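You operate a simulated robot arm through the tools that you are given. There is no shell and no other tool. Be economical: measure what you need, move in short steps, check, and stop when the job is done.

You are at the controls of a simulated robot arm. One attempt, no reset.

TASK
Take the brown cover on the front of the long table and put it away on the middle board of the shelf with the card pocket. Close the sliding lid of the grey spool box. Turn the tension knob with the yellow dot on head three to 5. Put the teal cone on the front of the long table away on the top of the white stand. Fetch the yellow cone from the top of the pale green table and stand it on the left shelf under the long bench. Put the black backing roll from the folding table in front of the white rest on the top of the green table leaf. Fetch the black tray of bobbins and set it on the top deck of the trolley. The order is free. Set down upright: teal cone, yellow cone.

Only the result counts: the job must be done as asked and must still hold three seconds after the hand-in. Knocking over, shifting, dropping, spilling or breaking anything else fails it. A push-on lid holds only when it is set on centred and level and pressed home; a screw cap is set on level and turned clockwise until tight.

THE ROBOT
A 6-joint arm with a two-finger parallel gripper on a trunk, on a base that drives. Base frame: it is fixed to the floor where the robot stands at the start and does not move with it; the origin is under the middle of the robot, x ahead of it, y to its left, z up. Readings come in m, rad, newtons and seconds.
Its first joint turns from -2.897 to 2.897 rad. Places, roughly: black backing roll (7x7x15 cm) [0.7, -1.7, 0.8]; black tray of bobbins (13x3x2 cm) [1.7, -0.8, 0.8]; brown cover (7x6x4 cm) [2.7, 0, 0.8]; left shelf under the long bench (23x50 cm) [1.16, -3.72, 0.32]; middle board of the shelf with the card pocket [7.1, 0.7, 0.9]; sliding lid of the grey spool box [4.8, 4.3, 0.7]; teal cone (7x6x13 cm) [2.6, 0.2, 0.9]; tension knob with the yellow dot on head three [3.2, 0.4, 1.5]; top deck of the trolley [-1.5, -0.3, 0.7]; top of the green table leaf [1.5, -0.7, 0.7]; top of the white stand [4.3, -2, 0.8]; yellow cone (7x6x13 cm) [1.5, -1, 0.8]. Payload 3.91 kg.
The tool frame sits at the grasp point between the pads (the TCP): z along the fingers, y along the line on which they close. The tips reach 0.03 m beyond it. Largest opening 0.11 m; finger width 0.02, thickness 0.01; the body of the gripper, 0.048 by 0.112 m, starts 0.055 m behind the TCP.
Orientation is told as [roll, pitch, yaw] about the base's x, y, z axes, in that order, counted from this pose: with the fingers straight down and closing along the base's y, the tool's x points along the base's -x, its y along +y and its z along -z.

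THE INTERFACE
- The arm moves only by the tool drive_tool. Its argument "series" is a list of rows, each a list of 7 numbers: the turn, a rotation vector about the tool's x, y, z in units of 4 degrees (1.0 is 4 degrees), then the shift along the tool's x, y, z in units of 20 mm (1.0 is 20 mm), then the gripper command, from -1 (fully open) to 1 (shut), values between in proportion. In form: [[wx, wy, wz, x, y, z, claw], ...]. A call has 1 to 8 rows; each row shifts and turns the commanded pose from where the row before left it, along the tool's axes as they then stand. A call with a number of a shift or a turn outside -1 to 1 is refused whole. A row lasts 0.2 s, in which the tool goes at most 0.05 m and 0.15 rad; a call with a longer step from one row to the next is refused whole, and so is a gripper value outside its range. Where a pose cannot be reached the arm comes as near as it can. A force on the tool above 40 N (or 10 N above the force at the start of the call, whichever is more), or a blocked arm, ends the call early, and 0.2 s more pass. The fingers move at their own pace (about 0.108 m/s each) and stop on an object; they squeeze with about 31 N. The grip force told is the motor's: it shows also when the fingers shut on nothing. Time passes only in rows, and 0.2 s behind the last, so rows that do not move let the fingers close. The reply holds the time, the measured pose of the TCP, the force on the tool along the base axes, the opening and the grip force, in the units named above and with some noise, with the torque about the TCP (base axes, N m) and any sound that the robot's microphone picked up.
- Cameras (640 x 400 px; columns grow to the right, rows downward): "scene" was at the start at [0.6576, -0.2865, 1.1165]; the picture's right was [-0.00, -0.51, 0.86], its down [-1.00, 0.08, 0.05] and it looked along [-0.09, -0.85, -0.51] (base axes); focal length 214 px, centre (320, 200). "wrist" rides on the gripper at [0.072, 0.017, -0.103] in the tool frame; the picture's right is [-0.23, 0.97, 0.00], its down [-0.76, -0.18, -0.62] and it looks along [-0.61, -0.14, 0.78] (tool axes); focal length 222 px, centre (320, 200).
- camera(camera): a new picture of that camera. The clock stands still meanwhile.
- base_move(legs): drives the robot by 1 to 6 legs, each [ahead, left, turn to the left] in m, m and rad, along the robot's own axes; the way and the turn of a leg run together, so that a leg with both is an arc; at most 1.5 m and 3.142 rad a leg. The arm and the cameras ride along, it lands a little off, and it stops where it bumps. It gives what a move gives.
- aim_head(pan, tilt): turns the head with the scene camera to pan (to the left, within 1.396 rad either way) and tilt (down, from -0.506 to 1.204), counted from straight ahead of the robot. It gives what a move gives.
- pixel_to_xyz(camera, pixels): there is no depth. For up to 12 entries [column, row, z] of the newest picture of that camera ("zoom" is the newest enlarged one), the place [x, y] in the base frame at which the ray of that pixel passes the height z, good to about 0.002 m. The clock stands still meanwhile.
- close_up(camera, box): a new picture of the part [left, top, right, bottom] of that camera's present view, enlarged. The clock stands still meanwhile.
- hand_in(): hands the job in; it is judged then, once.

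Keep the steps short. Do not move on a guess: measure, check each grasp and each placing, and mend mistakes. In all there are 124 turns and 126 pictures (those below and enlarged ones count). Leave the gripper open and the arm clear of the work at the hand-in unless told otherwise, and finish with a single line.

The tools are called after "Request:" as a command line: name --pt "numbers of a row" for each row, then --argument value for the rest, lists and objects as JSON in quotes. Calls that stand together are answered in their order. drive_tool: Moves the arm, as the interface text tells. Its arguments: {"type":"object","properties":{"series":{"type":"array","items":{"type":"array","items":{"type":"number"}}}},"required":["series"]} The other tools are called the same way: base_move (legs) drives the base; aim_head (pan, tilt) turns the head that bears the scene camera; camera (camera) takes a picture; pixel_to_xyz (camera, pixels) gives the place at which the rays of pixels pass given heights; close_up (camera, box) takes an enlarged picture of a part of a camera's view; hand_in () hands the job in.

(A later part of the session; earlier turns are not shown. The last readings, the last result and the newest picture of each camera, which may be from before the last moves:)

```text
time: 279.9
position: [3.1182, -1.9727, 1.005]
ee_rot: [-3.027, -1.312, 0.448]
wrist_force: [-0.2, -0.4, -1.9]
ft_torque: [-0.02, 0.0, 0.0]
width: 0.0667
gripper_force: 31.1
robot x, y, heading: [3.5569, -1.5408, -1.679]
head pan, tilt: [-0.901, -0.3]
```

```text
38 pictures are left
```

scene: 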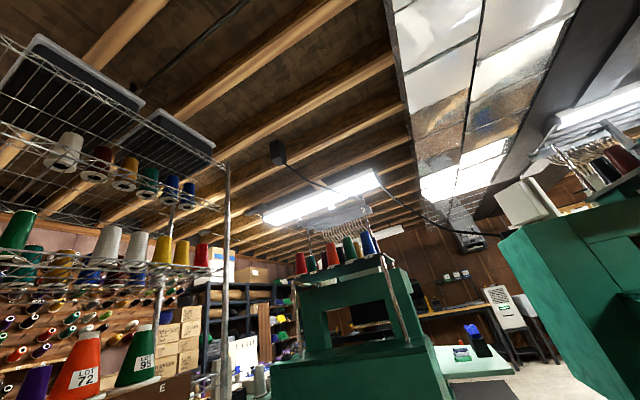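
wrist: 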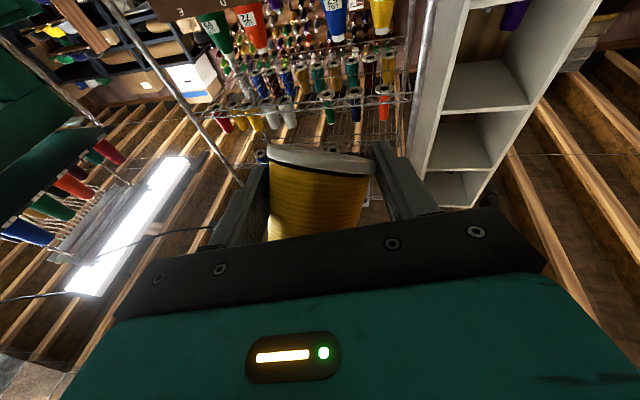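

The cone was shoved so the fingers sit at its base. I'll re-seat it on the nearby white stand: pitch the tool back, turn toward the stand, and take one look.

Request:
drive_tool --pt "0 1 0 0 0 0 1" --pt "0 1 0 0 0 0 1" --pt "0 1 0 0 0 0 1" --pt "0 1 0 0 0 0 1" --pt "0 1 0 0 0 0 1" --pt "0 1 0 0 0 0 1" --pt "0 1 0 0 0 0 1" --pt "0 1 0 0 0 0 1"

Request:
drive_tool --pt "0 1 0 -0.5 0 -0.3 1" --pt "0 1 0 -0.5 0 -0.3 1" --pt "0 1 0 -0.5 0 -0.3 1" --pt "0 1 0 -0.5 0 -0.3 1" --pt "0 0 0 0 0 0 1"

Request:
base_move --legs '[[0, 0, 2.4]]'

Request:
camera --camera "scene"

Request:
camera --camera "wrist"

```text
time: 281.7
position: [3.1178, -1.9728, 1.0042]
ee_rot: [-0.092, -1.266, -2.497]
wrist_force: [-0.3, -0.6, -1.3]
ft_torque: [0.0, -0.06, -0.01]
width: 0.0666
gripper_force: 31.1
robot x, y, heading: [3.5572, -1.5419, -1.683]
head pan, tilt: [-0.901, -0.3]
```

```text
time: 282.9
position: [3.1232, -1.9672, 1.0373]
ee_rot: [-0.068, -1.055, -2.543]
wrist_force: [0.3, 1.4, -1.8]
ft_torque: [-0.01, -0.05, 0.01]
width: 0.0663
gripper_force: 31.1
out of reach, approached as far as the arm can: row 1, 2
robot x, y, heading: [3.558, -1.5402, -1.677]
head pan, tilt: [-0.901, -0.3]
```

```text
time: 288.8
position: [4.1653, -1.5576, 1.0377]
ee_rot: [-0.07, -1.055, -0.204]
wrist_force: [0.5, -0.2, -1.2]
ft_torque: [0.05, 0.03, -0.01]
width: 0.0659
gripper_force: 31.1
robot x, y, heading: [3.5533, -1.5422, 0.656]
head pan, tilt: [-0.901, -0.3]
```

```text
37 pictures are left
```

scene: 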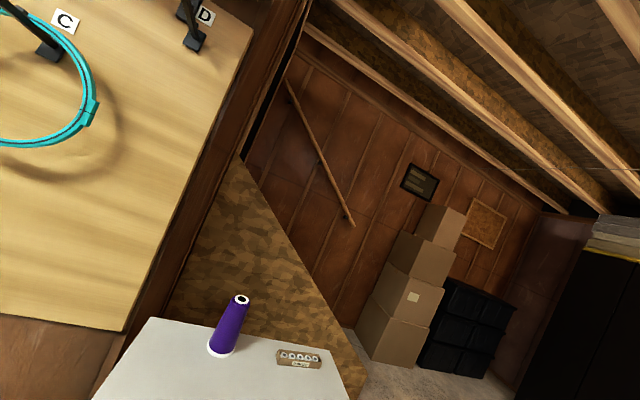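

```text
36 pictures are left
```

wrist: 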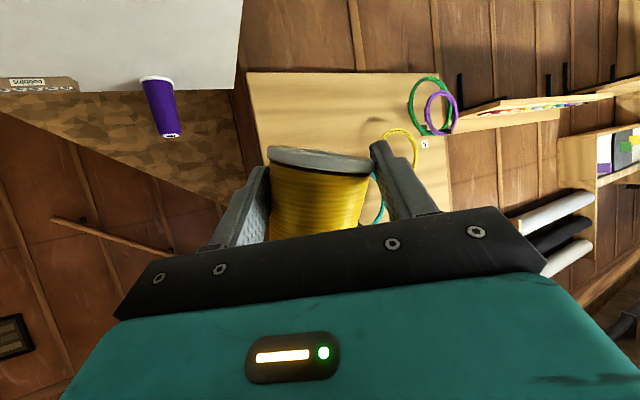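

The stand holds a purple cone and a small box. I'll measure free space on its top.

Request:
pixel_to_xyz --camera "scene" --pixels '[[150, 320, 0.8], [342, 350, 0.8], [95, 398, 0.8], [345, 398, 0.8], [220, 352, 0.8], [298, 362, 0.8], [220, 398, 0.8], [150, 320, 0.75], [342, 350, 0.75]]'

Request:
pixel_to_xyz --camera "wrist" --pixels '[[160, 80, 0.8], [40, 85, 0.8], [237, 70, 0.8], [242, 2, 0.8], [160, 80, 0.75]]'

```text
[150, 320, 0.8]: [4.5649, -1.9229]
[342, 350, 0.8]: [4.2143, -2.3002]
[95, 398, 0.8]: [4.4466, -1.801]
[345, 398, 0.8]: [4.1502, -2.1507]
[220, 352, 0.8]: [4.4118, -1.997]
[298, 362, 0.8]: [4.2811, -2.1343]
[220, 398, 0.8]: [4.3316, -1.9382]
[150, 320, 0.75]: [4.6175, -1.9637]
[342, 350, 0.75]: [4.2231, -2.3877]
```

```text
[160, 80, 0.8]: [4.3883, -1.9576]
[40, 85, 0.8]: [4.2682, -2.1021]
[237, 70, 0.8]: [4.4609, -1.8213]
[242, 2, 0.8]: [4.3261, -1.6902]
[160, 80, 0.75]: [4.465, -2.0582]
```

Free spot near (4.23,-1.95). I'll turn toward it, extend, and lower until the fingertips or the cone touch.

Request:
base_move --legs '[[0, 0, -0.5]]'

Request:
drive_tool --pt "0 0 0 -0.555 0.11 0.96 1" --pt "0 0 0 -0.555 0.11 0.96 1" --pt "0 0 0 -0.555 0.11 0.96 1" --pt "0 0 0 -0.555 0.11 0.96 1" --pt "0 0 0 -0.555 0.11 0.96 1" --pt "0 0 0 -0.555 0.11 0.96 1" --pt "0 0 0 -0.555 0.11 0.96 1" --pt "0 0 0 -0.555 0.11 0.96 1"

Request:
drive_tool --pt "0 0 0 0.866 0 0.5 1" --pt "0 0 0 0.866 0 0.5 1" --pt "0 0 0 0.866 0 0.5 1" --pt "0 0 0 0.866 0 0.5 1" --pt "0 0 0 0.866 0 0.5 1" --pt "0 0 0 0.866 0 0.5 1" --pt "0 0 0 0.866 0 0.5 1" --pt "0 0 0 0.433 0 0.25 1"

Request:
camera --camera "wrist"

```text
time: 290.6
position: [4.0817, -1.8451, 1.0389]
ee_rot: [-0.07, -1.054, -0.701]
wrist_force: [0.3, 0.6, -1.8]
ft_torque: [0.04, 0.01, 0.01]
width: 0.0657
gripper_force: 30.7
robot x, y, heading: [3.5569, -1.5381, 0.159]
head pan, tilt: [-0.901, -0.3]
```

```text
time: 292.4
position: [4.2233, -1.9553, 1.037]
ee_rot: [-0.07, -1.053, -0.704]
wrist_force: [0.0, 1.3, -0.4]
ft_torque: [0.06, -0.01, 0.02]
width: 0.0655
gripper_force: 31.5
robot x, y, heading: [3.5601, -1.5399, 0.158]
head pan, tilt: [-0.901, -0.3]
```

```text
time: 294.2
position: [4.2213, -1.9578, 0.889]
ee_rot: [-0.07, -1.054, -0.7]
wrist_force: [-0.1, 0.0, -2.0]
ft_torque: [0.05, -0.01, -0.02]
width: 0.0654
gripper_force: 31.0
robot x, y, heading: [3.5626, -1.5373, 0.163]
head pan, tilt: [-0.901, -0.3]
```

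```text
35 pictures are left
```

wrist: 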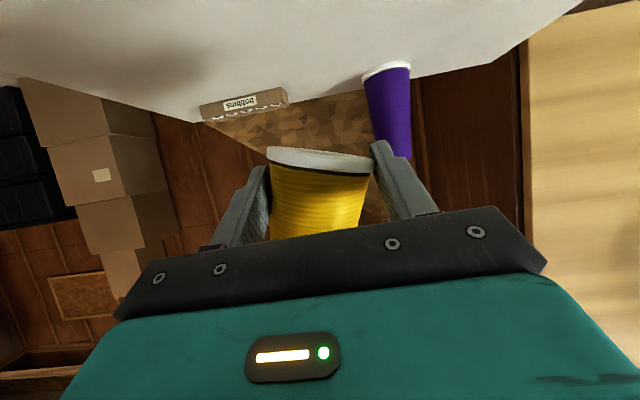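

The cone leans about 17° within the grip. I'll roll the tool -14° to set it level, then lower to contact.

Request:
drive_tool --pt "0 0 -1 0 0 0 1" --pt "0 0 -1 0 0 0 1" --pt "0 0 -1 0 0 0 1" --pt "0 0 -0.6 0 0 0 1" --pt "0 0 0 0.433 0 0.25 1" --pt "0 0 0 0.433 0 0.25 1" --pt "0 0 0 0.433 0 0.25 1" --pt "0 0 0 0.433 0 0.25 1"

Request:
drive_tool --pt "0 0 0 0.2165 0 0.125 1" --pt "0 0 0 0.2165 0 0.125 1" --pt "0 0 0 0.2165 0 0.125 1" --pt "0 0 0 0.2165 0 0.125 1" --pt "0 0 0 0.2165 0 0.125 1" --pt "0 0 0 0.2165 0 0.125 1" --pt "0 0 0 0.2165 0 0.125 1" --pt "0 0 0 0.2165 0 0.125 1"

Request:
camera --camera "wrist"

```text
time: 296.1
position: [4.2145, -1.9681, 0.8492]
ee_rot: [-0.47, -0.985, -0.237]
wrist_force: [0.2, 0.9, -2.2]
ft_torque: [0.04, 0.04, -0.01]
width: 0.0659
gripper_force: 30.7
robot x, y, heading: [3.5584, -1.5405, 0.16]
head pan, tilt: [-0.901, -0.3]
```

```text
time: 297.9
position: [4.2084, -1.9762, 0.8112]
ee_rot: [-0.468, -0.986, -0.236]
wrist_force: [0.0, 0.2, -0.6]
ft_torque: [0.04, 0.02, -0.01]
width: 0.0651
gripper_force: 31.2
robot x, y, heading: [3.5586, -1.545, 0.158]
head pan, tilt: [-0.901, -0.3]
```

```text
34 pictures are left
```

wrist: 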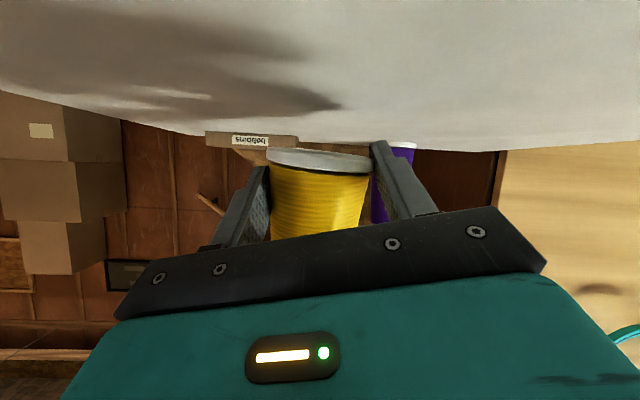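

The cone's base is now parallel to the stand top. I'll keep lowering to contact.

Request:
drive_tool --pt "0 0 0 0.2165 0 0.125 1" --pt "0 0 0 0.2165 0 0.125 1" --pt "0 0 0 0.2165 0 0.125 1" --pt "0 0 0 0.2165 0 0.125 1" --pt "0 0 0 0.2165 0 0.125 1" --pt "0 0 0 0.2165 0 0.125 1" --pt "0 0 0 0.2165 0 0.125 1" --pt "0 0 0 0.2165 0 0.125 1"

Request:
camera --camera "wrist"

```text
time: 299.1
position: [4.2088, -1.9802, 0.7928]
ee_rot: [-0.472, -0.994, -0.23]
wrist_force: [-5.0, 4.8, 10.6]
ft_torque: [1.1, 1.1, -0.1]
width: 0.0651
gripper_force: 30.8
robot x, y, heading: [3.5585, -1.542, 0.162]
head pan, tilt: [-0.901, -0.3]
stopped in row 6: the force on the tool passed its limit at 53 N (the readings are from after the stop); the commanded pose is now the measured one
```

```text
33 pictures are left
```

wrist: 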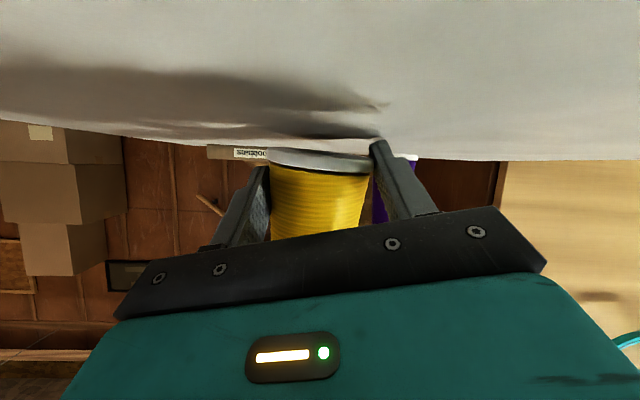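

Request:
pixel_to_xyz --camera "wrist" --pixels '[[305, 150, 0.74], [305, 150, 0.75], [305, 150, 0.76], [305, 150, 0.77], [305, 150, 0.78], [250, 140, 0.74], [250, 140, 0.76]]'

```text
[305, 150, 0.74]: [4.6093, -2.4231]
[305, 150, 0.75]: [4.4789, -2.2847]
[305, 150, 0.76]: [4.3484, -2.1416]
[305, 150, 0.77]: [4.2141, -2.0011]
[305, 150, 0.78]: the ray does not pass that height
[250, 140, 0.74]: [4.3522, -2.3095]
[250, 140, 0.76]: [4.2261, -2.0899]
```

The cone's base is about 2 cm above the stand top. I'll open in very small steps so it slides down between the fingers.

Request:
drive_tool --pt "0 0 0 0 0 0 -0.19" --pt "0 0 0 0 0 0 -0.21" --pt "0 0 0 0 0 0 -0.23" --pt "0 0 0 0 0 0 -0.25" --pt "0 0 0 0 0 0 -0.27" --pt "0 0 0 0 0 0 -0.3" --pt "0 0 0 0 0 0 -0.35" --pt "0 0 0 0 0 0 -0.4"

Request:
camera --camera "wrist"

```text
time: 300.9
position: [4.2078, -1.9817, 0.793]
ee_rot: [-0.472, -0.993, -0.231]
wrist_force: [-6.5, -8.5, 23.7]
ft_torque: [0.14, -0.73, -0.24]
width: 0.0686
gripper_force: 0.1
robot x, y, heading: [3.5542, -1.5413, 0.157]
head pan, tilt: [-0.901, -0.3]
```

```text
32 pictures are left
```

wrist: 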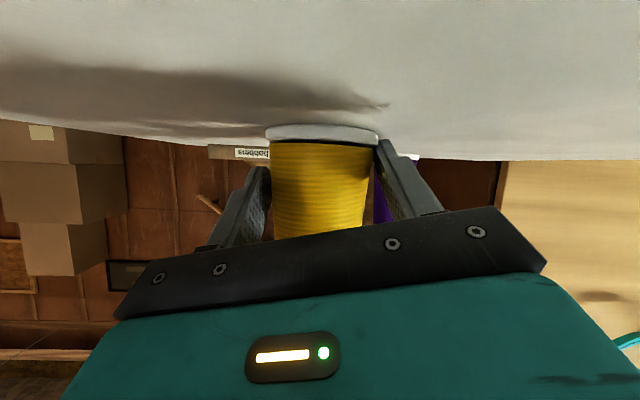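

The cone now stands upright on the stand. I'll open fully, raise 5 mm, roll the tool back level, and check before regripping.

Request:
drive_tool --pt "0 0 0 0 0 0 -1" --pt "0 0 0 -0.26 0 -0.15 -1" --pt "0 0 1 0 0 0 -1" --pt "0 0 1 0 0 0 -1" --pt "0 0 1 0 0 0 -1" --pt "0 0 0.6 0 0 0 -1"

Request:
camera --camera "wrist"

```text
time: 301.2
position: [4.205, -1.9838, 0.7954]
ee_rot: [-0.479, -1.002, -0.232]
wrist_force: [-13.6, -10.2, 26.8]
ft_torque: [0.37, -0.84, -0.1]
width: 0.0994
gripper_force: 0.1
robot x, y, heading: [3.558, -1.5396, 0.155]
head pan, tilt: [-0.901, -0.3]
stopped in row 1: the force on the tool passed its limit at 47 N (the readings are from after the stop); the commanded pose is now the measured one
```

```text
31 pictures are left
```

wrist: 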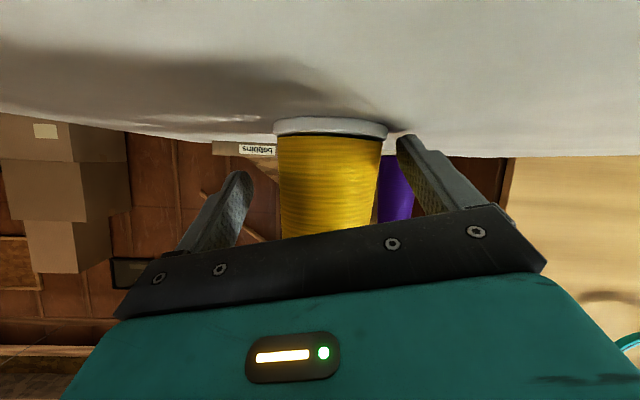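

The rolled finger presses on the stand. I'll raise 2 cm first, then roll level.

Request:
drive_tool --pt "0 0 0 -0.433 0 -0.25 -0.8" --pt "0 0 0 -0.433 0 -0.25 -1" --pt "0 0 1 0 0 0 -1" --pt "0 0 1 0 0 0 -1" --pt "0 0 1 0 0 0 -1" --pt "0 0 0.6 0 0 0 -1" --pt "0 0 0 0.2 0 0.12 -1"

Request:
camera --camera "wrist"

```text
time: 302.8
position: [4.2091, -1.9793, 0.8076]
ee_rot: [-0.065, -1.064, -0.71]
wrist_force: [-0.1, -0.1, -0.2]
ft_torque: [-0.02, -0.01, 0.02]
width: 0.1099
gripper_force: 0.1
robot x, y, heading: [3.5571, -1.5422, 0.159]
head pan, tilt: [-0.901, -0.3]
```

```text
30 pictures are left
```

wrist: 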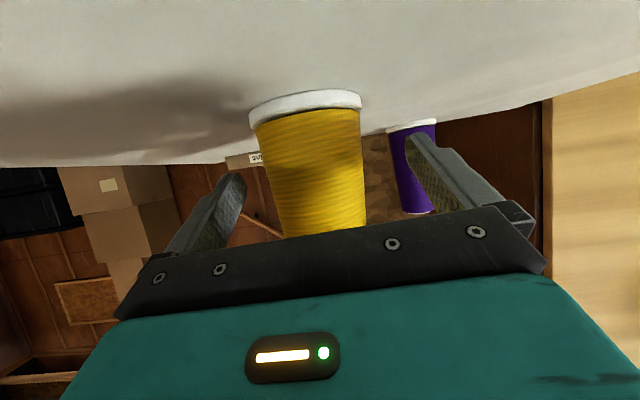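

The cone is centred and upright, TCP about 6 cm above its base. I'll grip, lift, back away, turn to view the route to the bench, and take a picture.

Request:
drive_tool --pt "0 0 0 0 0 0 1" --pt "0 0 0 0 0 0 1" --pt "0 0 0 0 0 0 1" --pt "0 0 0 -0.866 0 -0.5 1" --pt "0 0 0 -0.866 0 -0.5 1" --pt "0 0 0 -0.866 0 -0.5 1" --pt "0 0 0 -0.866 0 -0.5 1" --pt "0 0 0 -0.866 0 -0.5 1"

Request:
drive_tool --pt "0 0 0 -0.366 0 -1 1" --pt "0 0 0 -0.366 0 -1 1" --pt "0 0 0 -0.366 0 -1 1" --pt "0 0 0 -0.366 0 -1 1" --pt "0 0 0 -0.366 0 -1 1" --pt "0 0 0 -0.366 0 -1 1" --pt "0 0 0 -0.366 0 -1 1"

Request:
base_move --legs '[[0, 0, -1.16]]'

Request:
camera --camera "scene"

```text
time: 304.6
position: [4.21, -1.9745, 0.91]
ee_rot: [-0.067, -1.064, -0.709]
wrist_force: [0.4, -0.2, -1.5]
ft_torque: [0.01, -0.01, -0.01]
width: 0.0543
gripper_force: 30.9
robot x, y, heading: [3.5554, -1.5426, 0.159]
head pan, tilt: [-0.901, -0.3]
```

```text
time: 306.2
position: [4.1422, -1.9032, 1.0203]
ee_rot: [-0.066, -1.066, -0.709]
wrist_force: [0.1, 0.1, -1.7]
ft_torque: [0.02, 0.01, 0.01]
width: 0.0542
gripper_force: 31.2
robot x, y, heading: [3.5566, -1.5442, 0.162]
head pan, tilt: [-0.901, -0.3]
```

```text
time: 309.6
position: [3.4516, -2.2211, 1.0197]
ee_rot: [-0.066, -1.064, -1.88]
wrist_force: [0.1, -0.4, -1.8]
ft_torque: [0.04, 0.03, 0.0]
width: 0.0542
gripper_force: 30.5
robot x, y, heading: [3.5552, -1.5397, -1.01]
head pan, tilt: [-0.901, -0.3]
```

```text
29 pictures are left
```

scene: 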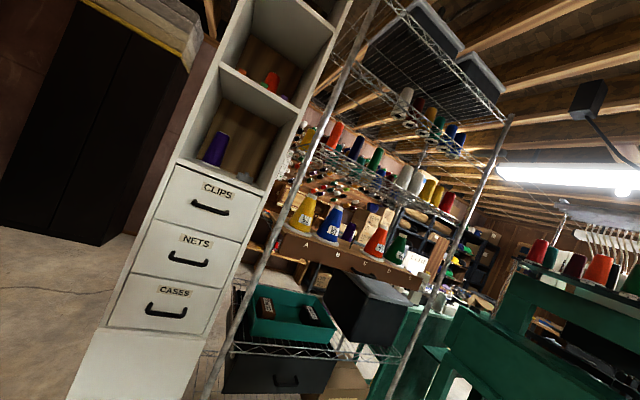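

The way to the bench seems to be to the left of the white drawer cabinet. I'll lean the cone back, and measure floor points around the cabinet.

Request:
pixel_to_xyz --camera "scene" --pixels '[[68, 398, 0], [105, 325, 0], [128, 240, 0], [100, 245, 0], [30, 230, 0], [60, 280, 0], [200, 398, 0], [225, 375, 0], [395, 398, 0], [440, 398, 0.0], [330, 398, 0]]'

Request:
drive_tool --pt "0 -1 0 0 0 0 1" --pt "0 -1 0 0 0 0 1" --pt "0 -1 0 0 0 0 1" --pt "0 -1 0 0 0 0 1" --pt "0 -1 0 0 0 0 1" --pt "0 -1 0 0 0 0 1" --pt "0 -1 0 0 0 0 1" --pt "0 -1 0 0 0 0 1"

```text
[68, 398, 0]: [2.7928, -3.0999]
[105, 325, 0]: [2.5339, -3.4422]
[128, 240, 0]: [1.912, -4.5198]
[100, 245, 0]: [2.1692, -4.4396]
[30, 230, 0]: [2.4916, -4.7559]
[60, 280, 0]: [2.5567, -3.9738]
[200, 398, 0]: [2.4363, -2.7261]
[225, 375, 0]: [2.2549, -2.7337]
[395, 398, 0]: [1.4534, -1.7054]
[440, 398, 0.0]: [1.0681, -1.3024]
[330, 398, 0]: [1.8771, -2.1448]
```

```text
time: 311.4
position: [3.4517, -2.2212, 1.0195]
ee_rot: [-1.596, -1.536, -0.353]
wrist_force: [-0.9, -0.4, -1.3]
ft_torque: [0.0, 0.01, 0.01]
width: 0.0541
gripper_force: 31.2
out of reach, approached as far as the arm can: row 4
robot x, y, heading: [3.5557, -1.5361, -1.014]
head pan, tilt: [-0.901, -0.3]
```

Cabinet corner ≈ (2.79,-3.10), back corner (2.53,-3.44). There's free floor beyond it. I'll advance to (3.35,-2.9) and look again, head kept to the side and tilted down.

Request:
base_move --legs '[[1.05, -0.89, 0]]'

Request:
aim_head --pan -0.95 --tilt 0.35

Request:
camera --camera "scene"

```text
time: 318.1
position: [3.2738, -3.5551, 1.0194]
ee_rot: [-1.571, -1.533, -0.374]
wrist_force: [0.0, 0.1, -1.1]
ft_torque: [-0.02, -0.02, 0.01]
width: 0.0545
gripper_force: 30.9
robot x, y, heading: [3.3767, -2.8762, -1.01]
head pan, tilt: [-0.901, -0.3]
```

```text
time: 319.1
position: [3.2732, -3.5571, 1.0197]
ee_rot: [-1.57, -1.535, -0.375]
wrist_force: [-0.9, -0.4, -1.7]
ft_torque: [0.04, 0.02, 0.01]
width: 0.0541
gripper_force: 30.8
robot x, y, heading: [3.376, -2.8805, -1.008]
head pan, tilt: [-0.949, 0.351]
```

```text
28 pictures are left
```

scene: 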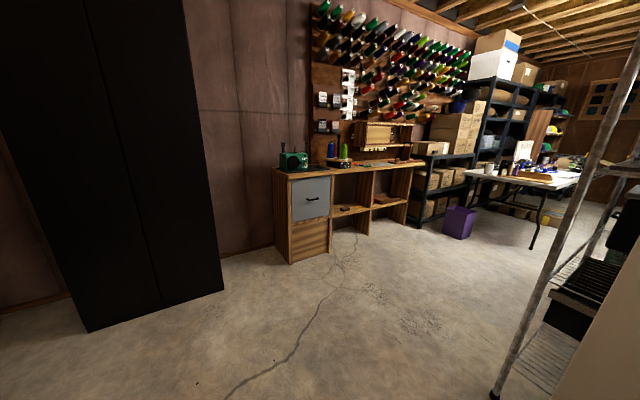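

An open floor leads to the bench. I'll zoom in and measure the left bay and the route.

Request:
close_up --camera "scene" --box '[260, 140, 440, 270]'

Request:
pixel_to_xyz --camera "scene" --pixels '[[290, 263, 0], [332, 252, 0], [370, 234, 0], [407, 223, 0], [493, 395, 0], [222, 290, 0], [88, 330, 0], [332, 217, 0.32], [371, 208, 0.32], [530, 248, 0], [292, 180, 0.75], [424, 164, 0.75]]'

```text
3.08 times, centred on (350, 205) of scene
```

zoom: 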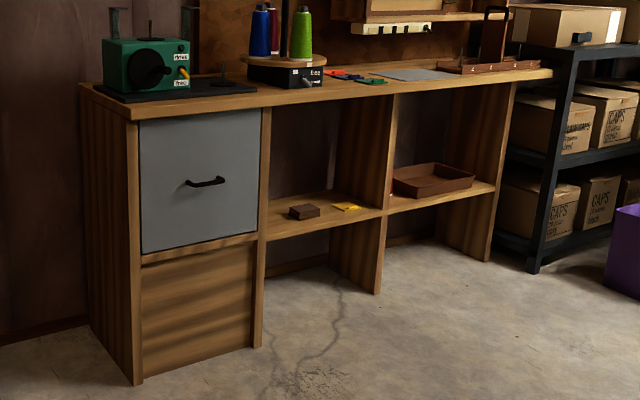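

```text
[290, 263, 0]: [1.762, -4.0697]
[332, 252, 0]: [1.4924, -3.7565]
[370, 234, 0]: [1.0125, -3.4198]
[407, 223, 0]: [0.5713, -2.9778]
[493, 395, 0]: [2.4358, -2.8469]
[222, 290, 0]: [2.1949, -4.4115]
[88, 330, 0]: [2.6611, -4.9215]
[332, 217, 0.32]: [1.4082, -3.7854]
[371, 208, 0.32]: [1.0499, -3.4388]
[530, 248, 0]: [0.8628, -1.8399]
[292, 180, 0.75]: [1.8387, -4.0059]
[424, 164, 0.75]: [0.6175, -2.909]
```

Request:
pixel_to_xyz --camera "zoom" --pixels '[[290, 216, 0.32], [303, 221, 0.32], [320, 214, 0.32], [303, 206, 0.35], [332, 206, 0.32], [347, 211, 0.32], [362, 207, 0.32], [345, 202, 0.32], [268, 240, 0.32], [384, 214, 0.32], [268, 204, 0.32], [330, 190, 0.32]]'

```text
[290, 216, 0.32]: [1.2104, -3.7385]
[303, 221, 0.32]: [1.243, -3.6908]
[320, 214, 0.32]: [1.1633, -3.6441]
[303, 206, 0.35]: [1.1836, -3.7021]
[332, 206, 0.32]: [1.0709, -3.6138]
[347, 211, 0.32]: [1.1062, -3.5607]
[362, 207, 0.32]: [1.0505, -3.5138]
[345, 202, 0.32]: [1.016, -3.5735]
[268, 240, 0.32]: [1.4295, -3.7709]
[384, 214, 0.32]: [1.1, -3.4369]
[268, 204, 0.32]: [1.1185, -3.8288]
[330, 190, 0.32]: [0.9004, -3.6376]
```

The rack leg at (2.44,-2.85) leaves wide space before the bench. The target spot on the left shelf is (1.286,-3.78), left of a small brown box. I'll drive to staging at about (1.91,-3.01), then lower the tool.

Request:
base_move --legs '[[0, 0, -0.48], [0.595, -0.326, 0], [-0.315, -0.777, 0], [-0.274, -0.371, 0]]'

Request:
drive_tool --pt "0 0 0 1 0 0 1" --pt "0 0 0 1 0 0 1" --pt "0 0 0 1 0 0 1" --pt "0 0 0 1 0 0 1" --pt "0 0 0 1 0 0 1" --pt "0 0 0 1 0 0 1" --pt "0 0 0 1 0 0 1" --pt "0 0 0 1 0 0 1"

Request:
drive_tool --pt "0 0 0 1 0 0 1" --pt "0 0 0 1 0 0 1" --pt "0 0 0 1 0 0 1" --pt "0 0 0 1 0 0 1" --pt "0 0 0 1 0 0 1" --pt "0 0 0 1 0 0 1" --pt "0 0 0 1 0 0 1" --pt "0 0 0 1 0 0 1"

Request:
camera --camera "wrist"

```text
time: 330.7
position: [1.4976, -3.5087, 1.0194]
ee_rot: [-1.57, -1.534, -0.864]
wrist_force: [0.2, 0.0, -1.5]
ft_torque: [0.03, -0.02, -0.01]
width: 0.0539
gripper_force: 31.0
robot x, y, heading: [1.911, -2.9604, -1.502]
head pan, tilt: [-0.949, 0.351]
```

```text
time: 332.5
position: [1.4932, -3.5041, 0.8609]
ee_rot: [-1.591, -1.533, -0.843]
wrist_force: [-0.1, 0.5, -1.3]
ft_torque: [0.01, -0.03, 0.02]
width: 0.0541
gripper_force: 31.1
robot x, y, heading: [1.9054, -2.9548, -1.496]
head pan, tilt: [-0.949, 0.351]
```

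```text
time: 334.3
position: [1.5032, -3.5102, 0.7023]
ee_rot: [-1.553, -1.537, -0.891]
wrist_force: [0.0, 0.2, -1.3]
ft_torque: [-0.01, -0.04, -0.02]
width: 0.0543
gripper_force: 30.3
out of reach, approached as far as the arm can: row 4, 6, 8
robot x, y, heading: [1.914, -2.9532, -1.495]
head pan, tilt: [-0.949, 0.351]
```

```text
26 pictures are left
```

wrist: 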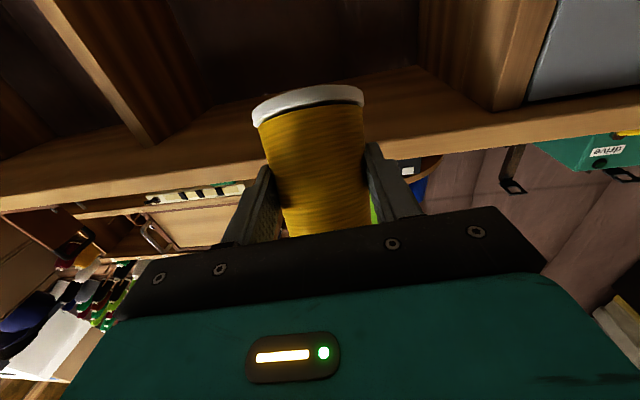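

I'll pitch the tool back so the cone is upright, then lower to TCP z≈0.46.

Request:
drive_tool --pt "0 1 0 0 0 0 1" --pt "0 1 0 0 0 0 1" --pt "0 1 0 0 0 0 1" --pt "0 1 0 0 0 0 1" --pt "0 1 0 0 0 0 1" --pt "0 1 0 0 0 0 1" --pt "0 1 0 0 0 0 1" --pt "0 1 0 0 0 0 1"

Request:
drive_tool --pt "0 0 0 0.866 0 0.5 1" --pt "0 0 0 0.866 0 0.5 1" --pt "0 0 0 0.866 0 0.5 1" --pt "0 0 0 0.866 0 0.5 1" --pt "0 0 0 0.866 0 0.5 1" --pt "0 0 0 0.866 0 0.5 1"

Request:
drive_tool --pt "0 0 0 0.866 0 0.5 1" --pt "0 0 0 0.866 0 0.5 1" --pt "0 0 0 0.866 0 0.5 1" --pt "0 0 0 0.866 0 0.5 1" --pt "0 0 0 0.866 0 0.5 1" --pt "0 0 0 0.866 0 0.5 1"

Request:
camera --camera "wrist"

```text
time: 336.1
position: [1.5027, -3.5106, 0.7016]
ee_rot: [-0.068, -1.011, -2.375]
wrist_force: [-0.6, -1.3, -2.3]
ft_torque: [0.03, 0.02, -0.02]
width: 0.0541
gripper_force: 31.1
robot x, y, heading: [1.9073, -2.9558, -1.5]
head pan, tilt: [-0.949, 0.351]
```

```text
time: 337.5
position: [1.5045, -3.5046, 0.58]
ee_rot: [-0.068, -1.01, -2.377]
wrist_force: [-0.7, -0.1, -1.5]
ft_torque: [0.0, 0.0, -0.01]
width: 0.0542
gripper_force: 31.2
robot x, y, heading: [1.9056, -2.9561, -1.498]
head pan, tilt: [-0.949, 0.351]
```

```text
time: 338.9
position: [1.5045, -3.5145, 0.4835]
ee_rot: [-0.113, -1.006, -2.344]
wrist_force: [-0.5, 0.0, -1.5]
ft_torque: [0.01, -0.07, 0.01]
width: 0.0541
gripper_force: 30.7
out of reach, approached as far as the arm can: row 4, 5, 6
robot x, y, heading: [1.9073, -2.9564, -1.495]
head pan, tilt: [-0.949, 0.351]
```

```text
25 pictures are left
```

wrist: 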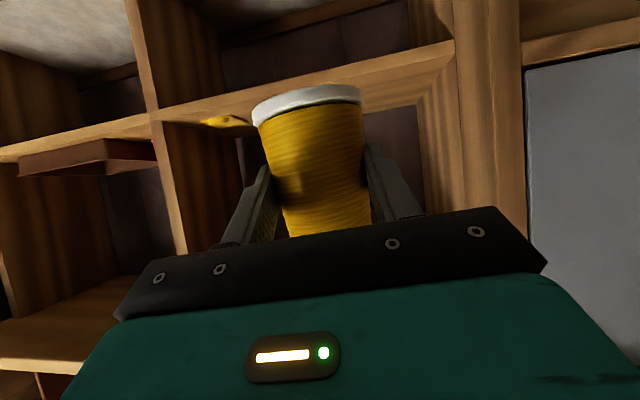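

The arm nears a joint limit here, so I'll extend the arm toward the shelf (which relaxes it) and shift 3.5 cm left. I stay short of the bay front.

Request:
drive_tool --pt "0 0 0 -0.5 0.22 0.866 1" --pt "0 0 0 -0.5 0.22 0.866 1" --pt "0 0 0 -0.5 0.22 0.866 1" --pt "0 0 0 -0.5 0.22 0.866 1" --pt "0 0 0 -0.5 0.22 0.866 1" --pt "0 0 0 -0.5 0.22 0.866 1" --pt "0 0 0 -0.5 0.22 0.866 1" --pt "0 0 0 -0.5 0.22 0.866 1"

Request:
camera --camera "scene"

Request:
camera --camera "wrist"

```text
time: 340.7
position: [1.4073, -3.6491, 0.4755]
ee_rot: [-0.07, -1.011, -2.375]
wrist_force: [0.0, -0.7, -1.4]
ft_torque: [0.0, -0.05, -0.02]
width: 0.0539
gripper_force: 30.7
out of reach, approached as far as the arm can: row 1
robot x, y, heading: [1.9071, -2.9586, -1.503]
head pan, tilt: [-0.949, 0.351]
```

```text
24 pictures are left
```

scene: 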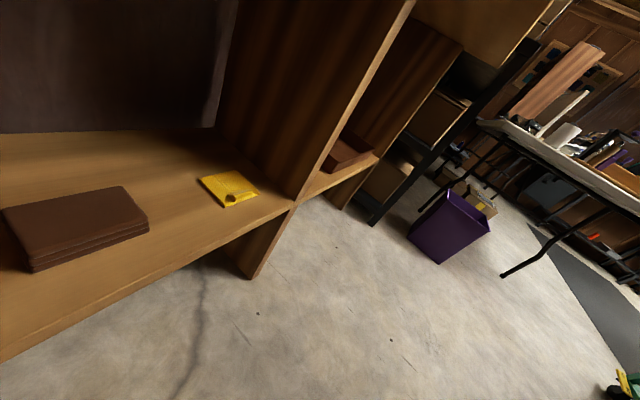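

```text
23 pictures are left
```

wrist: 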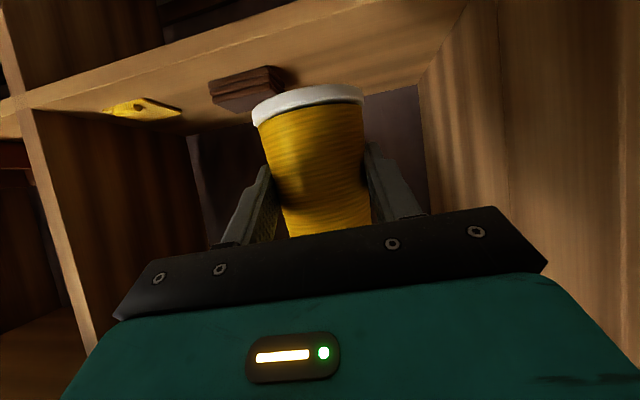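

I'll measure the box and shelf edge for exact placing.

Request:
pixel_to_xyz --camera "scene" --pixels '[[32, 270, 0.32], [148, 230, 0.32], [125, 187, 0.34], [5, 212, 0.34], [5, 350, 0.32], [290, 202, 0.32], [215, 130, 0.32], [10, 133, 0.32]]'

Request:
pixel_to_xyz --camera "wrist" --pixels '[[470, 2, 0.32], [420, 75, 0.32], [285, 68, 0.32], [20, 100, 0.32], [308, 86, 0.38], [308, 86, 0.39], [308, 86, 0.4]]'

```text
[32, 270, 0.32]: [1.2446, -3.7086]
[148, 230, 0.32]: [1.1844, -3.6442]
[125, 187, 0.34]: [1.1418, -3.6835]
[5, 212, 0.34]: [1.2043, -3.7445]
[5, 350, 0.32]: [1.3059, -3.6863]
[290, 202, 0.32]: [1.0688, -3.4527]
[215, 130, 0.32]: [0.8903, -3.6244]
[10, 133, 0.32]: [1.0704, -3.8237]
```

```text
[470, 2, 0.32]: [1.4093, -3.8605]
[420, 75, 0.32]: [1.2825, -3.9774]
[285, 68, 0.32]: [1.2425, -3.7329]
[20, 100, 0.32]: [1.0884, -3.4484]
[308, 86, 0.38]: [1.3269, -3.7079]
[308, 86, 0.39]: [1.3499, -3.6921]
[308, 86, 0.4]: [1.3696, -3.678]
```

The free slot is 0.22 m wide, and the target TCP is (1.278,-3.826). I'll lower 4 cm, then move in with the base.

Request:
drive_tool --pt "0 0 0 0.866 0 0.5 1" --pt "0 0 0 0.866 0 0.5 1"

Request:
base_move --legs '[[0.167, -0.14, 0]]'

Request:
camera --camera "wrist"

```text
time: 341.3
position: [1.4073, -3.646, 0.4366]
ee_rot: [-0.066, -1.011, -2.377]
wrist_force: [0.0, -0.3, -1.7]
ft_torque: [-0.01, -0.01, 0.02]
width: 0.0542
gripper_force: 30.8
robot x, y, heading: [1.907, -2.957, -1.499]
head pan, tilt: [-0.949, 0.351]
```

```text
time: 342.8
position: [1.3069, -3.7814, 0.4265]
ee_rot: [-0.078, -0.987, -2.37]
wrist_force: [-0.7, 0.5, -2.7]
ft_torque: [0.03, -0.02, 0.03]
width: 0.0539
gripper_force: 30.8
robot x, y, heading: [1.8003, -3.1065, -1.499]
head pan, tilt: [-0.949, 0.351]
stopped in leg 1: the robot was blocked; the commanded pose is now the measured one
```

```text
22 pictures are left
```

wrist: 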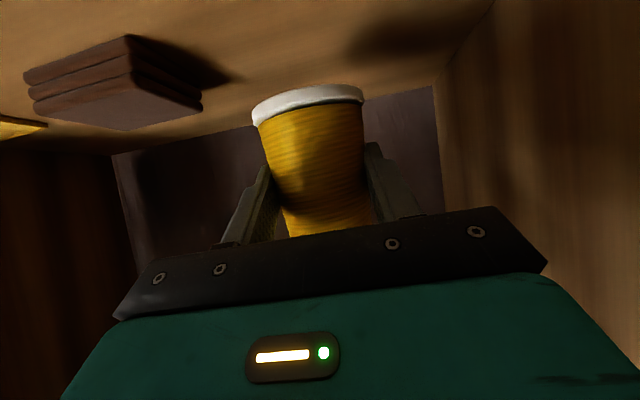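

The arm touched the bench edge, but the cone is already 6.6 cm inside the shelf, clear of the box. I'll lower it here to contact.

Request:
drive_tool --pt "0 0 0 0.433 0 0.25 1" --pt "0 0 0 0.433 0 0.25 1" --pt "0 0 0 0.2165 0 0.125 1" --pt "0 0 0 0.2165 0 0.125 1" --pt "0 0 0 0.2165 0 0.125 1" --pt "0 0 0 0.2165 0 0.125 1" --pt "0 0 0 0.2165 0 0.125 1" --pt "0 0 0 0.2165 0 0.125 1"

Request:
camera --camera "wrist"

```text
time: 344.6
position: [1.309, -3.7789, 0.3772]
ee_rot: [-0.08, -0.986, -2.367]
wrist_force: [0.3, 0.3, -1.6]
ft_torque: [0.02, -0.02, 0.0]
width: 0.0542
gripper_force: 30.8
robot x, y, heading: [1.8032, -3.1065, -1.496]
head pan, tilt: [-0.949, 0.351]
```

```text
21 pictures are left
```

wrist: 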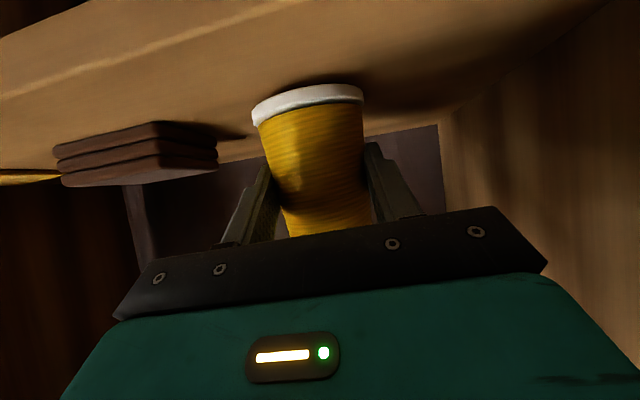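

Not touching yet. I'll correct the pitch by 4.5° to the grasp attitude and continue down slowly.

Request:
drive_tool --pt "0 -1 0 0.13 0 0.075 1" --pt "0 -0.1 0 0.2165 0 0.125 1" --pt "0 0 0 0.2165 0 0.125 1" --pt "0 0 0 0.2165 0 0.125 1" --pt "0 0 0 0.2165 0 0.125 1" --pt "0 0 0 0.2165 0 0.125 1" --pt "0 0 0 0.2165 0 0.125 1"

```text
time: 346.2
position: [1.3062, -3.7899, 0.3694]
ee_rot: [-0.108, -1.076, -2.346]
wrist_force: [-0.7, 21.9, 40.5]
ft_torque: [-0.07, 0.52, -0.16]
width: 0.0547
gripper_force: 31.0
out of reach, approached as far as the arm can: row 1, 2, 3, 5, 6, 7
robot x, y, heading: [1.8036, -3.0984, -1.502]
head pan, tilt: [-0.949, 0.351]
stopped in row 7: the force on the tool passed its limit at 46 N (the readings are from after the stop); the commanded pose is now the measured one
```

Contact (40 N). I'll release gradually.

Request:
drive_tool --pt "0 0 0 -0.1 0 -0.06 0.02" --pt "0 0 0 -0.08 0 -0.05 -0.02" --pt "0 0 0 0 0 0 -0.06" --pt "0 0 0 0 0 0 -0.12" --pt "0 0 0 0 0 0 -0.25" --pt "0 0 0 0 0 0 -0.5" --pt "0 0 0 0 0 0 -0.9" --pt "0 0 0 0 0 0 -0.9"

Request:
camera --camera "wrist"

```text
time: 348.0
position: [1.3095, -3.7891, 0.365]
ee_rot: [-0.112, -1.059, -2.34]
wrist_force: [-0.5, 0.8, -0.1]
ft_torque: [-0.01, -0.01, 0.02]
width: 0.1045
gripper_force: 0.0
robot x, y, heading: [1.8002, -3.1046, -1.496]
head pan, tilt: [-0.949, 0.351]
```

```text
20 pictures are left
```

wrist: 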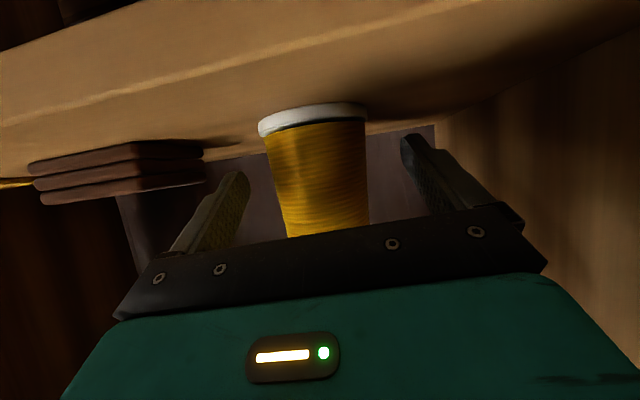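

The yellow cone stands upright on the left shelf. I'll back off, raise and retract the arm, then drive back along the known route with the arm trailing.

Request:
base_move --legs '[[-0.195, 0.224, 0]]'

Request:
drive_tool --pt "0 0 0 -0.616 0 -0.933 -1" --pt "0 0 0 -0.616 0 -0.933 -1" --pt "0 0 0 -0.616 0 -0.933 -1" --pt "0 0 0 -0.616 0 -0.933 -1" --pt "0 0 0 -0.616 0 -0.933 -1" --pt "0 0 0 -0.616 0 -0.933 -1" --pt "0 0 0 -0.616 0 -0.933 -1" --pt "0 0 0 -0.616 0 -0.933 -1"

Request:
drive_tool --pt "0 0 0 -0.616 0 -0.933 -1" --pt "0 0 0 -0.616 0 -0.933 -1" --pt "0 0 0 -0.616 0 -0.933 -1" --pt "0 0 0 -0.616 0 -0.933 -1" --pt "0 0 0 -0.616 0 -0.933 -1" --pt "0 0 0 -0.616 0 -0.933 -1" --pt "0 0 0 -0.616 0 -0.933 -1" --pt "0 0 0 -0.616 0 -0.933 -1"

Request:
drive_tool --pt "0 0 0 -0.866 0 -0.5 -1" --pt "0 0 0 -0.866 0 -0.5 -1" --pt "0 0 0 -0.866 0 -0.5 -1" --pt "0 0 0 -0.866 0 -0.5 -1" --pt "0 0 0 -0.866 0 -0.5 -1" --pt "0 0 0 -0.866 0 -0.5 -1" --pt "0 0 0 -0.866 0 -0.5 -1" --pt "0 0 0 -0.866 0 -0.5 -1"

Request:
drive_tool --pt "0 0 0 -0.866 0 -0.5 -1" --pt "0 0 0 -0.866 0 -0.5 -1" --pt "0 0 0 -0.866 0 -0.5 -1" --pt "0 0 0 -0.866 0 -0.5 -1" --pt "0 0 0 -0.866 0 -0.5 -1" --pt "0 0 0 -0.866 0 -0.5 -1" --pt "0 0 0 -0.866 0 -0.5 -1" --pt "0 0 0 -0.866 0 -0.5 -1"

Request:
camera --camera "wrist"

Request:
base_move --legs '[[0.375, 0.264, 0], [0.306, 0.78, 0], [-0.597, 0.343, 0], [-1.326, 0.249, 0]]'

```text
time: 350.0
position: [1.5151, -3.5896, 0.3653]
ee_rot: [-0.11, -1.065, -2.344]
wrist_force: [0.0, 0.1, -1.1]
ft_torque: [-0.03, 0.01, 0.01]
width: 0.1045
gripper_force: 0.1
robot x, y, heading: [2.0108, -2.8975, -1.496]
head pan, tilt: [-0.949, 0.351]
```

```text
time: 351.8
position: [1.5862, -3.5418, 0.5234]
ee_rot: [-0.11, -1.065, -2.345]
wrist_force: [-0.3, 0.3, -0.2]
ft_torque: [0.02, 0.01, 0.02]
width: 0.1102
gripper_force: 0.2
robot x, y, heading: [2.0099, -2.9008, -1.501]
head pan, tilt: [-0.949, 0.351]
```

```text
time: 353.6
position: [1.6561, -3.4937, 0.6818]
ee_rot: [-0.11, -1.065, -2.347]
wrist_force: [-0.3, 0.2, -0.2]
ft_torque: [0.02, 0.03, 0.01]
width: 0.1101
gripper_force: 0.0
robot x, y, heading: [2.0146, -2.8993, -1.502]
head pan, tilt: [-0.949, 0.351]
```

```text
time: 355.4
position: [1.6628, -3.4997, 0.8431]
ee_rot: [-0.112, -1.065, -2.342]
wrist_force: [-0.3, 0.0, 0.3]
ft_torque: [-0.03, 0.01, -0.03]
width: 0.1101
gripper_force: 0.1
robot x, y, heading: [2.0116, -2.9019, -1.5]
head pan, tilt: [-0.949, 0.351]
```

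```text
time: 357.2
position: [1.6689, -3.5038, 1.0025]
ee_rot: [-0.111, -1.066, -2.346]
wrist_force: [-0.6, -0.9, -0.5]
ft_torque: [0.03, 0.01, 0.03]
width: 0.11
gripper_force: 0.1
robot x, y, heading: [2.0113, -2.896, -1.503]
head pan, tilt: [-0.949, 0.351]
```

```text
19 pictures are left
```

wrist: 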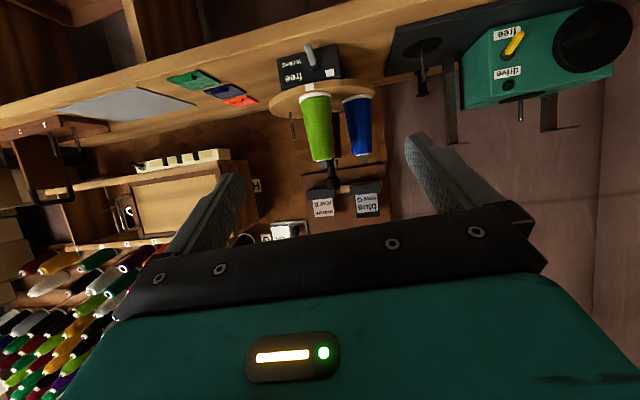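

```text
time: 373.6
position: [3.1738, -2.1503, 1.0023]
ee_rot: [-0.11, -1.065, -2.336]
wrist_force: [0.4, 0.0, -0.1]
ft_torque: [-0.02, -0.02, 0.0]
width: 0.11
gripper_force: 0.1
robot x, y, heading: [3.5109, -1.5393, -1.484]
head pan, tilt: [-0.949, 0.351]
```

I'm on route. I'll raise the arm 10 cm and continue around to (4.5,3.1), then turn toward the spool box.

Request:
drive_tool --pt "0 0 0 -0.866 0 -0.5 -1" --pt "0 0 0 -0.866 0 -0.5 -1" --pt "0 0 0 -0.866 0 -0.5 -1" --pt "0 0 0 -0.866 0 -0.5 -1" --pt "0 0 0 -0.866 0 -0.5 -1"

Request:
base_move --legs '[[-0.949, 1.075, 0], [-0.868, 0.979, 0], [-0.922, 0.934, 0], [-0.84, -0.429, 0], [-0.674, -0.473, 0], [-0.281, -0.698, 0]]'

Request:
aim_head --pan 0 --tilt -0.1

Request:
base_move --legs '[[0, 0, -2.78]]'

Request:
camera --camera "scene"

```text
time: 374.8
position: [3.1783, -2.1544, 1.1045]
ee_rot: [-0.11, -1.066, -2.333]
wrist_force: [-0.2, -0.6, 0.6]
ft_torque: [0.0, 0.03, -0.03]
width: 0.1101
gripper_force: 0.2
robot x, y, heading: [3.5135, -1.5384, -1.486]
head pan, tilt: [-0.949, 0.351]
```

```text
time: 406.5
position: [4.3146, 2.4726, 1.1042]
ee_rot: [-0.111, -1.064, -2.369]
wrist_force: [-0.4, 0.3, -0.1]
ft_torque: [0.01, 0.02, 0.0]
width: 0.1099
gripper_force: 0.0
robot x, y, heading: [4.6698, 3.0748, -1.522]
head pan, tilt: [-0.949, 0.351]
```

```text
time: 407.7
position: [4.3144, 2.4713, 1.1041]
ee_rot: [-0.109, -1.065, -2.37]
wrist_force: [0.0, 0.6, 0.3]
ft_torque: [0.0, 0.0, -0.02]
width: 0.11
gripper_force: 0.0
robot x, y, heading: [4.6661, 3.0716, -1.519]
head pan, tilt: [0.0, -0.099]
```

```text
time: 414.5
position: [4.7549, 3.7631, 1.1034]
ee_rot: [-0.111, -1.063, 1.184]
wrist_force: [-0.6, 1.0, 0.2]
ft_torque: [-0.01, 0.02, 0.02]
width: 0.11
gripper_force: 0.1
robot x, y, heading: [4.6714, 3.0691, 2.028]
head pan, tilt: [0.0, -0.099]
```

```text
18 pictures are left
```

scene: 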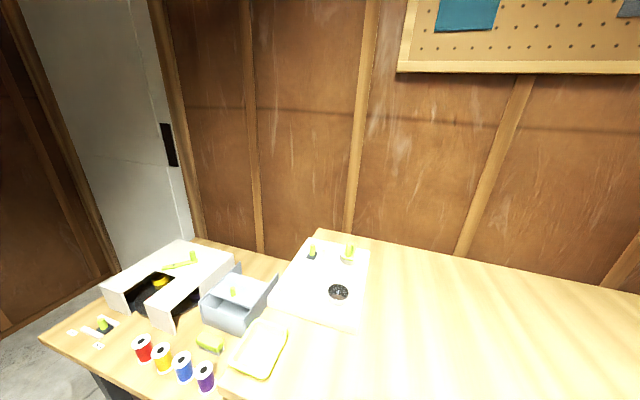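

The spool boxes are at lower left. I'll zoom in.

Request:
close_up --camera "scene" --box '[80, 220, 340, 400]'

```text
2.22 times, centred on (210, 310) of scene
```

zoom: 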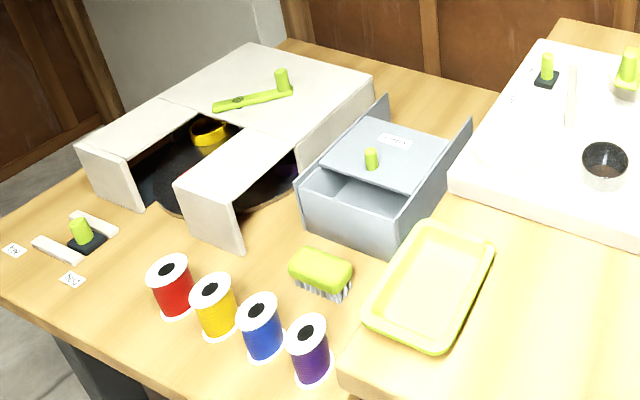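

Request:
pixel_to_xyz --camera "zoom" --pixels '[[371, 165, 0.7], [371, 165, 0.72], [371, 152, 0.74], [303, 190, 0.7], [397, 222, 0.7], [323, 165, 0.7], [410, 190, 0.7], [372, 118, 0.7], [450, 142, 0.7], [307, 225, 0.62], [392, 258, 0.62], [371, 165, 0.68]]'

Request:
pixel_to_xyz --camera "scene" --pixels '[[320, 200, 0.7], [320, 300, 0.7], [233, 288, 0.7]]'

```text
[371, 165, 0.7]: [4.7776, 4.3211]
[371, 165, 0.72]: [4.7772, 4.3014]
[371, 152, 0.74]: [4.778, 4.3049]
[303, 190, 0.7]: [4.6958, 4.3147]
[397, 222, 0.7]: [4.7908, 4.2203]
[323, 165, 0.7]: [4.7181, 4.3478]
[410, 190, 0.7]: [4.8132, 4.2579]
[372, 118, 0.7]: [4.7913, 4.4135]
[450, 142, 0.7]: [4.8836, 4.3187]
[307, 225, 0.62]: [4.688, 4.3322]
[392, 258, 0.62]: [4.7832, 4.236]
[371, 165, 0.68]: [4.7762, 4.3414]
```

```text
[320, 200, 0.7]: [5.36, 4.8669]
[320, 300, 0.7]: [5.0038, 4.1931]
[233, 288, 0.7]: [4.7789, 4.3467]
```

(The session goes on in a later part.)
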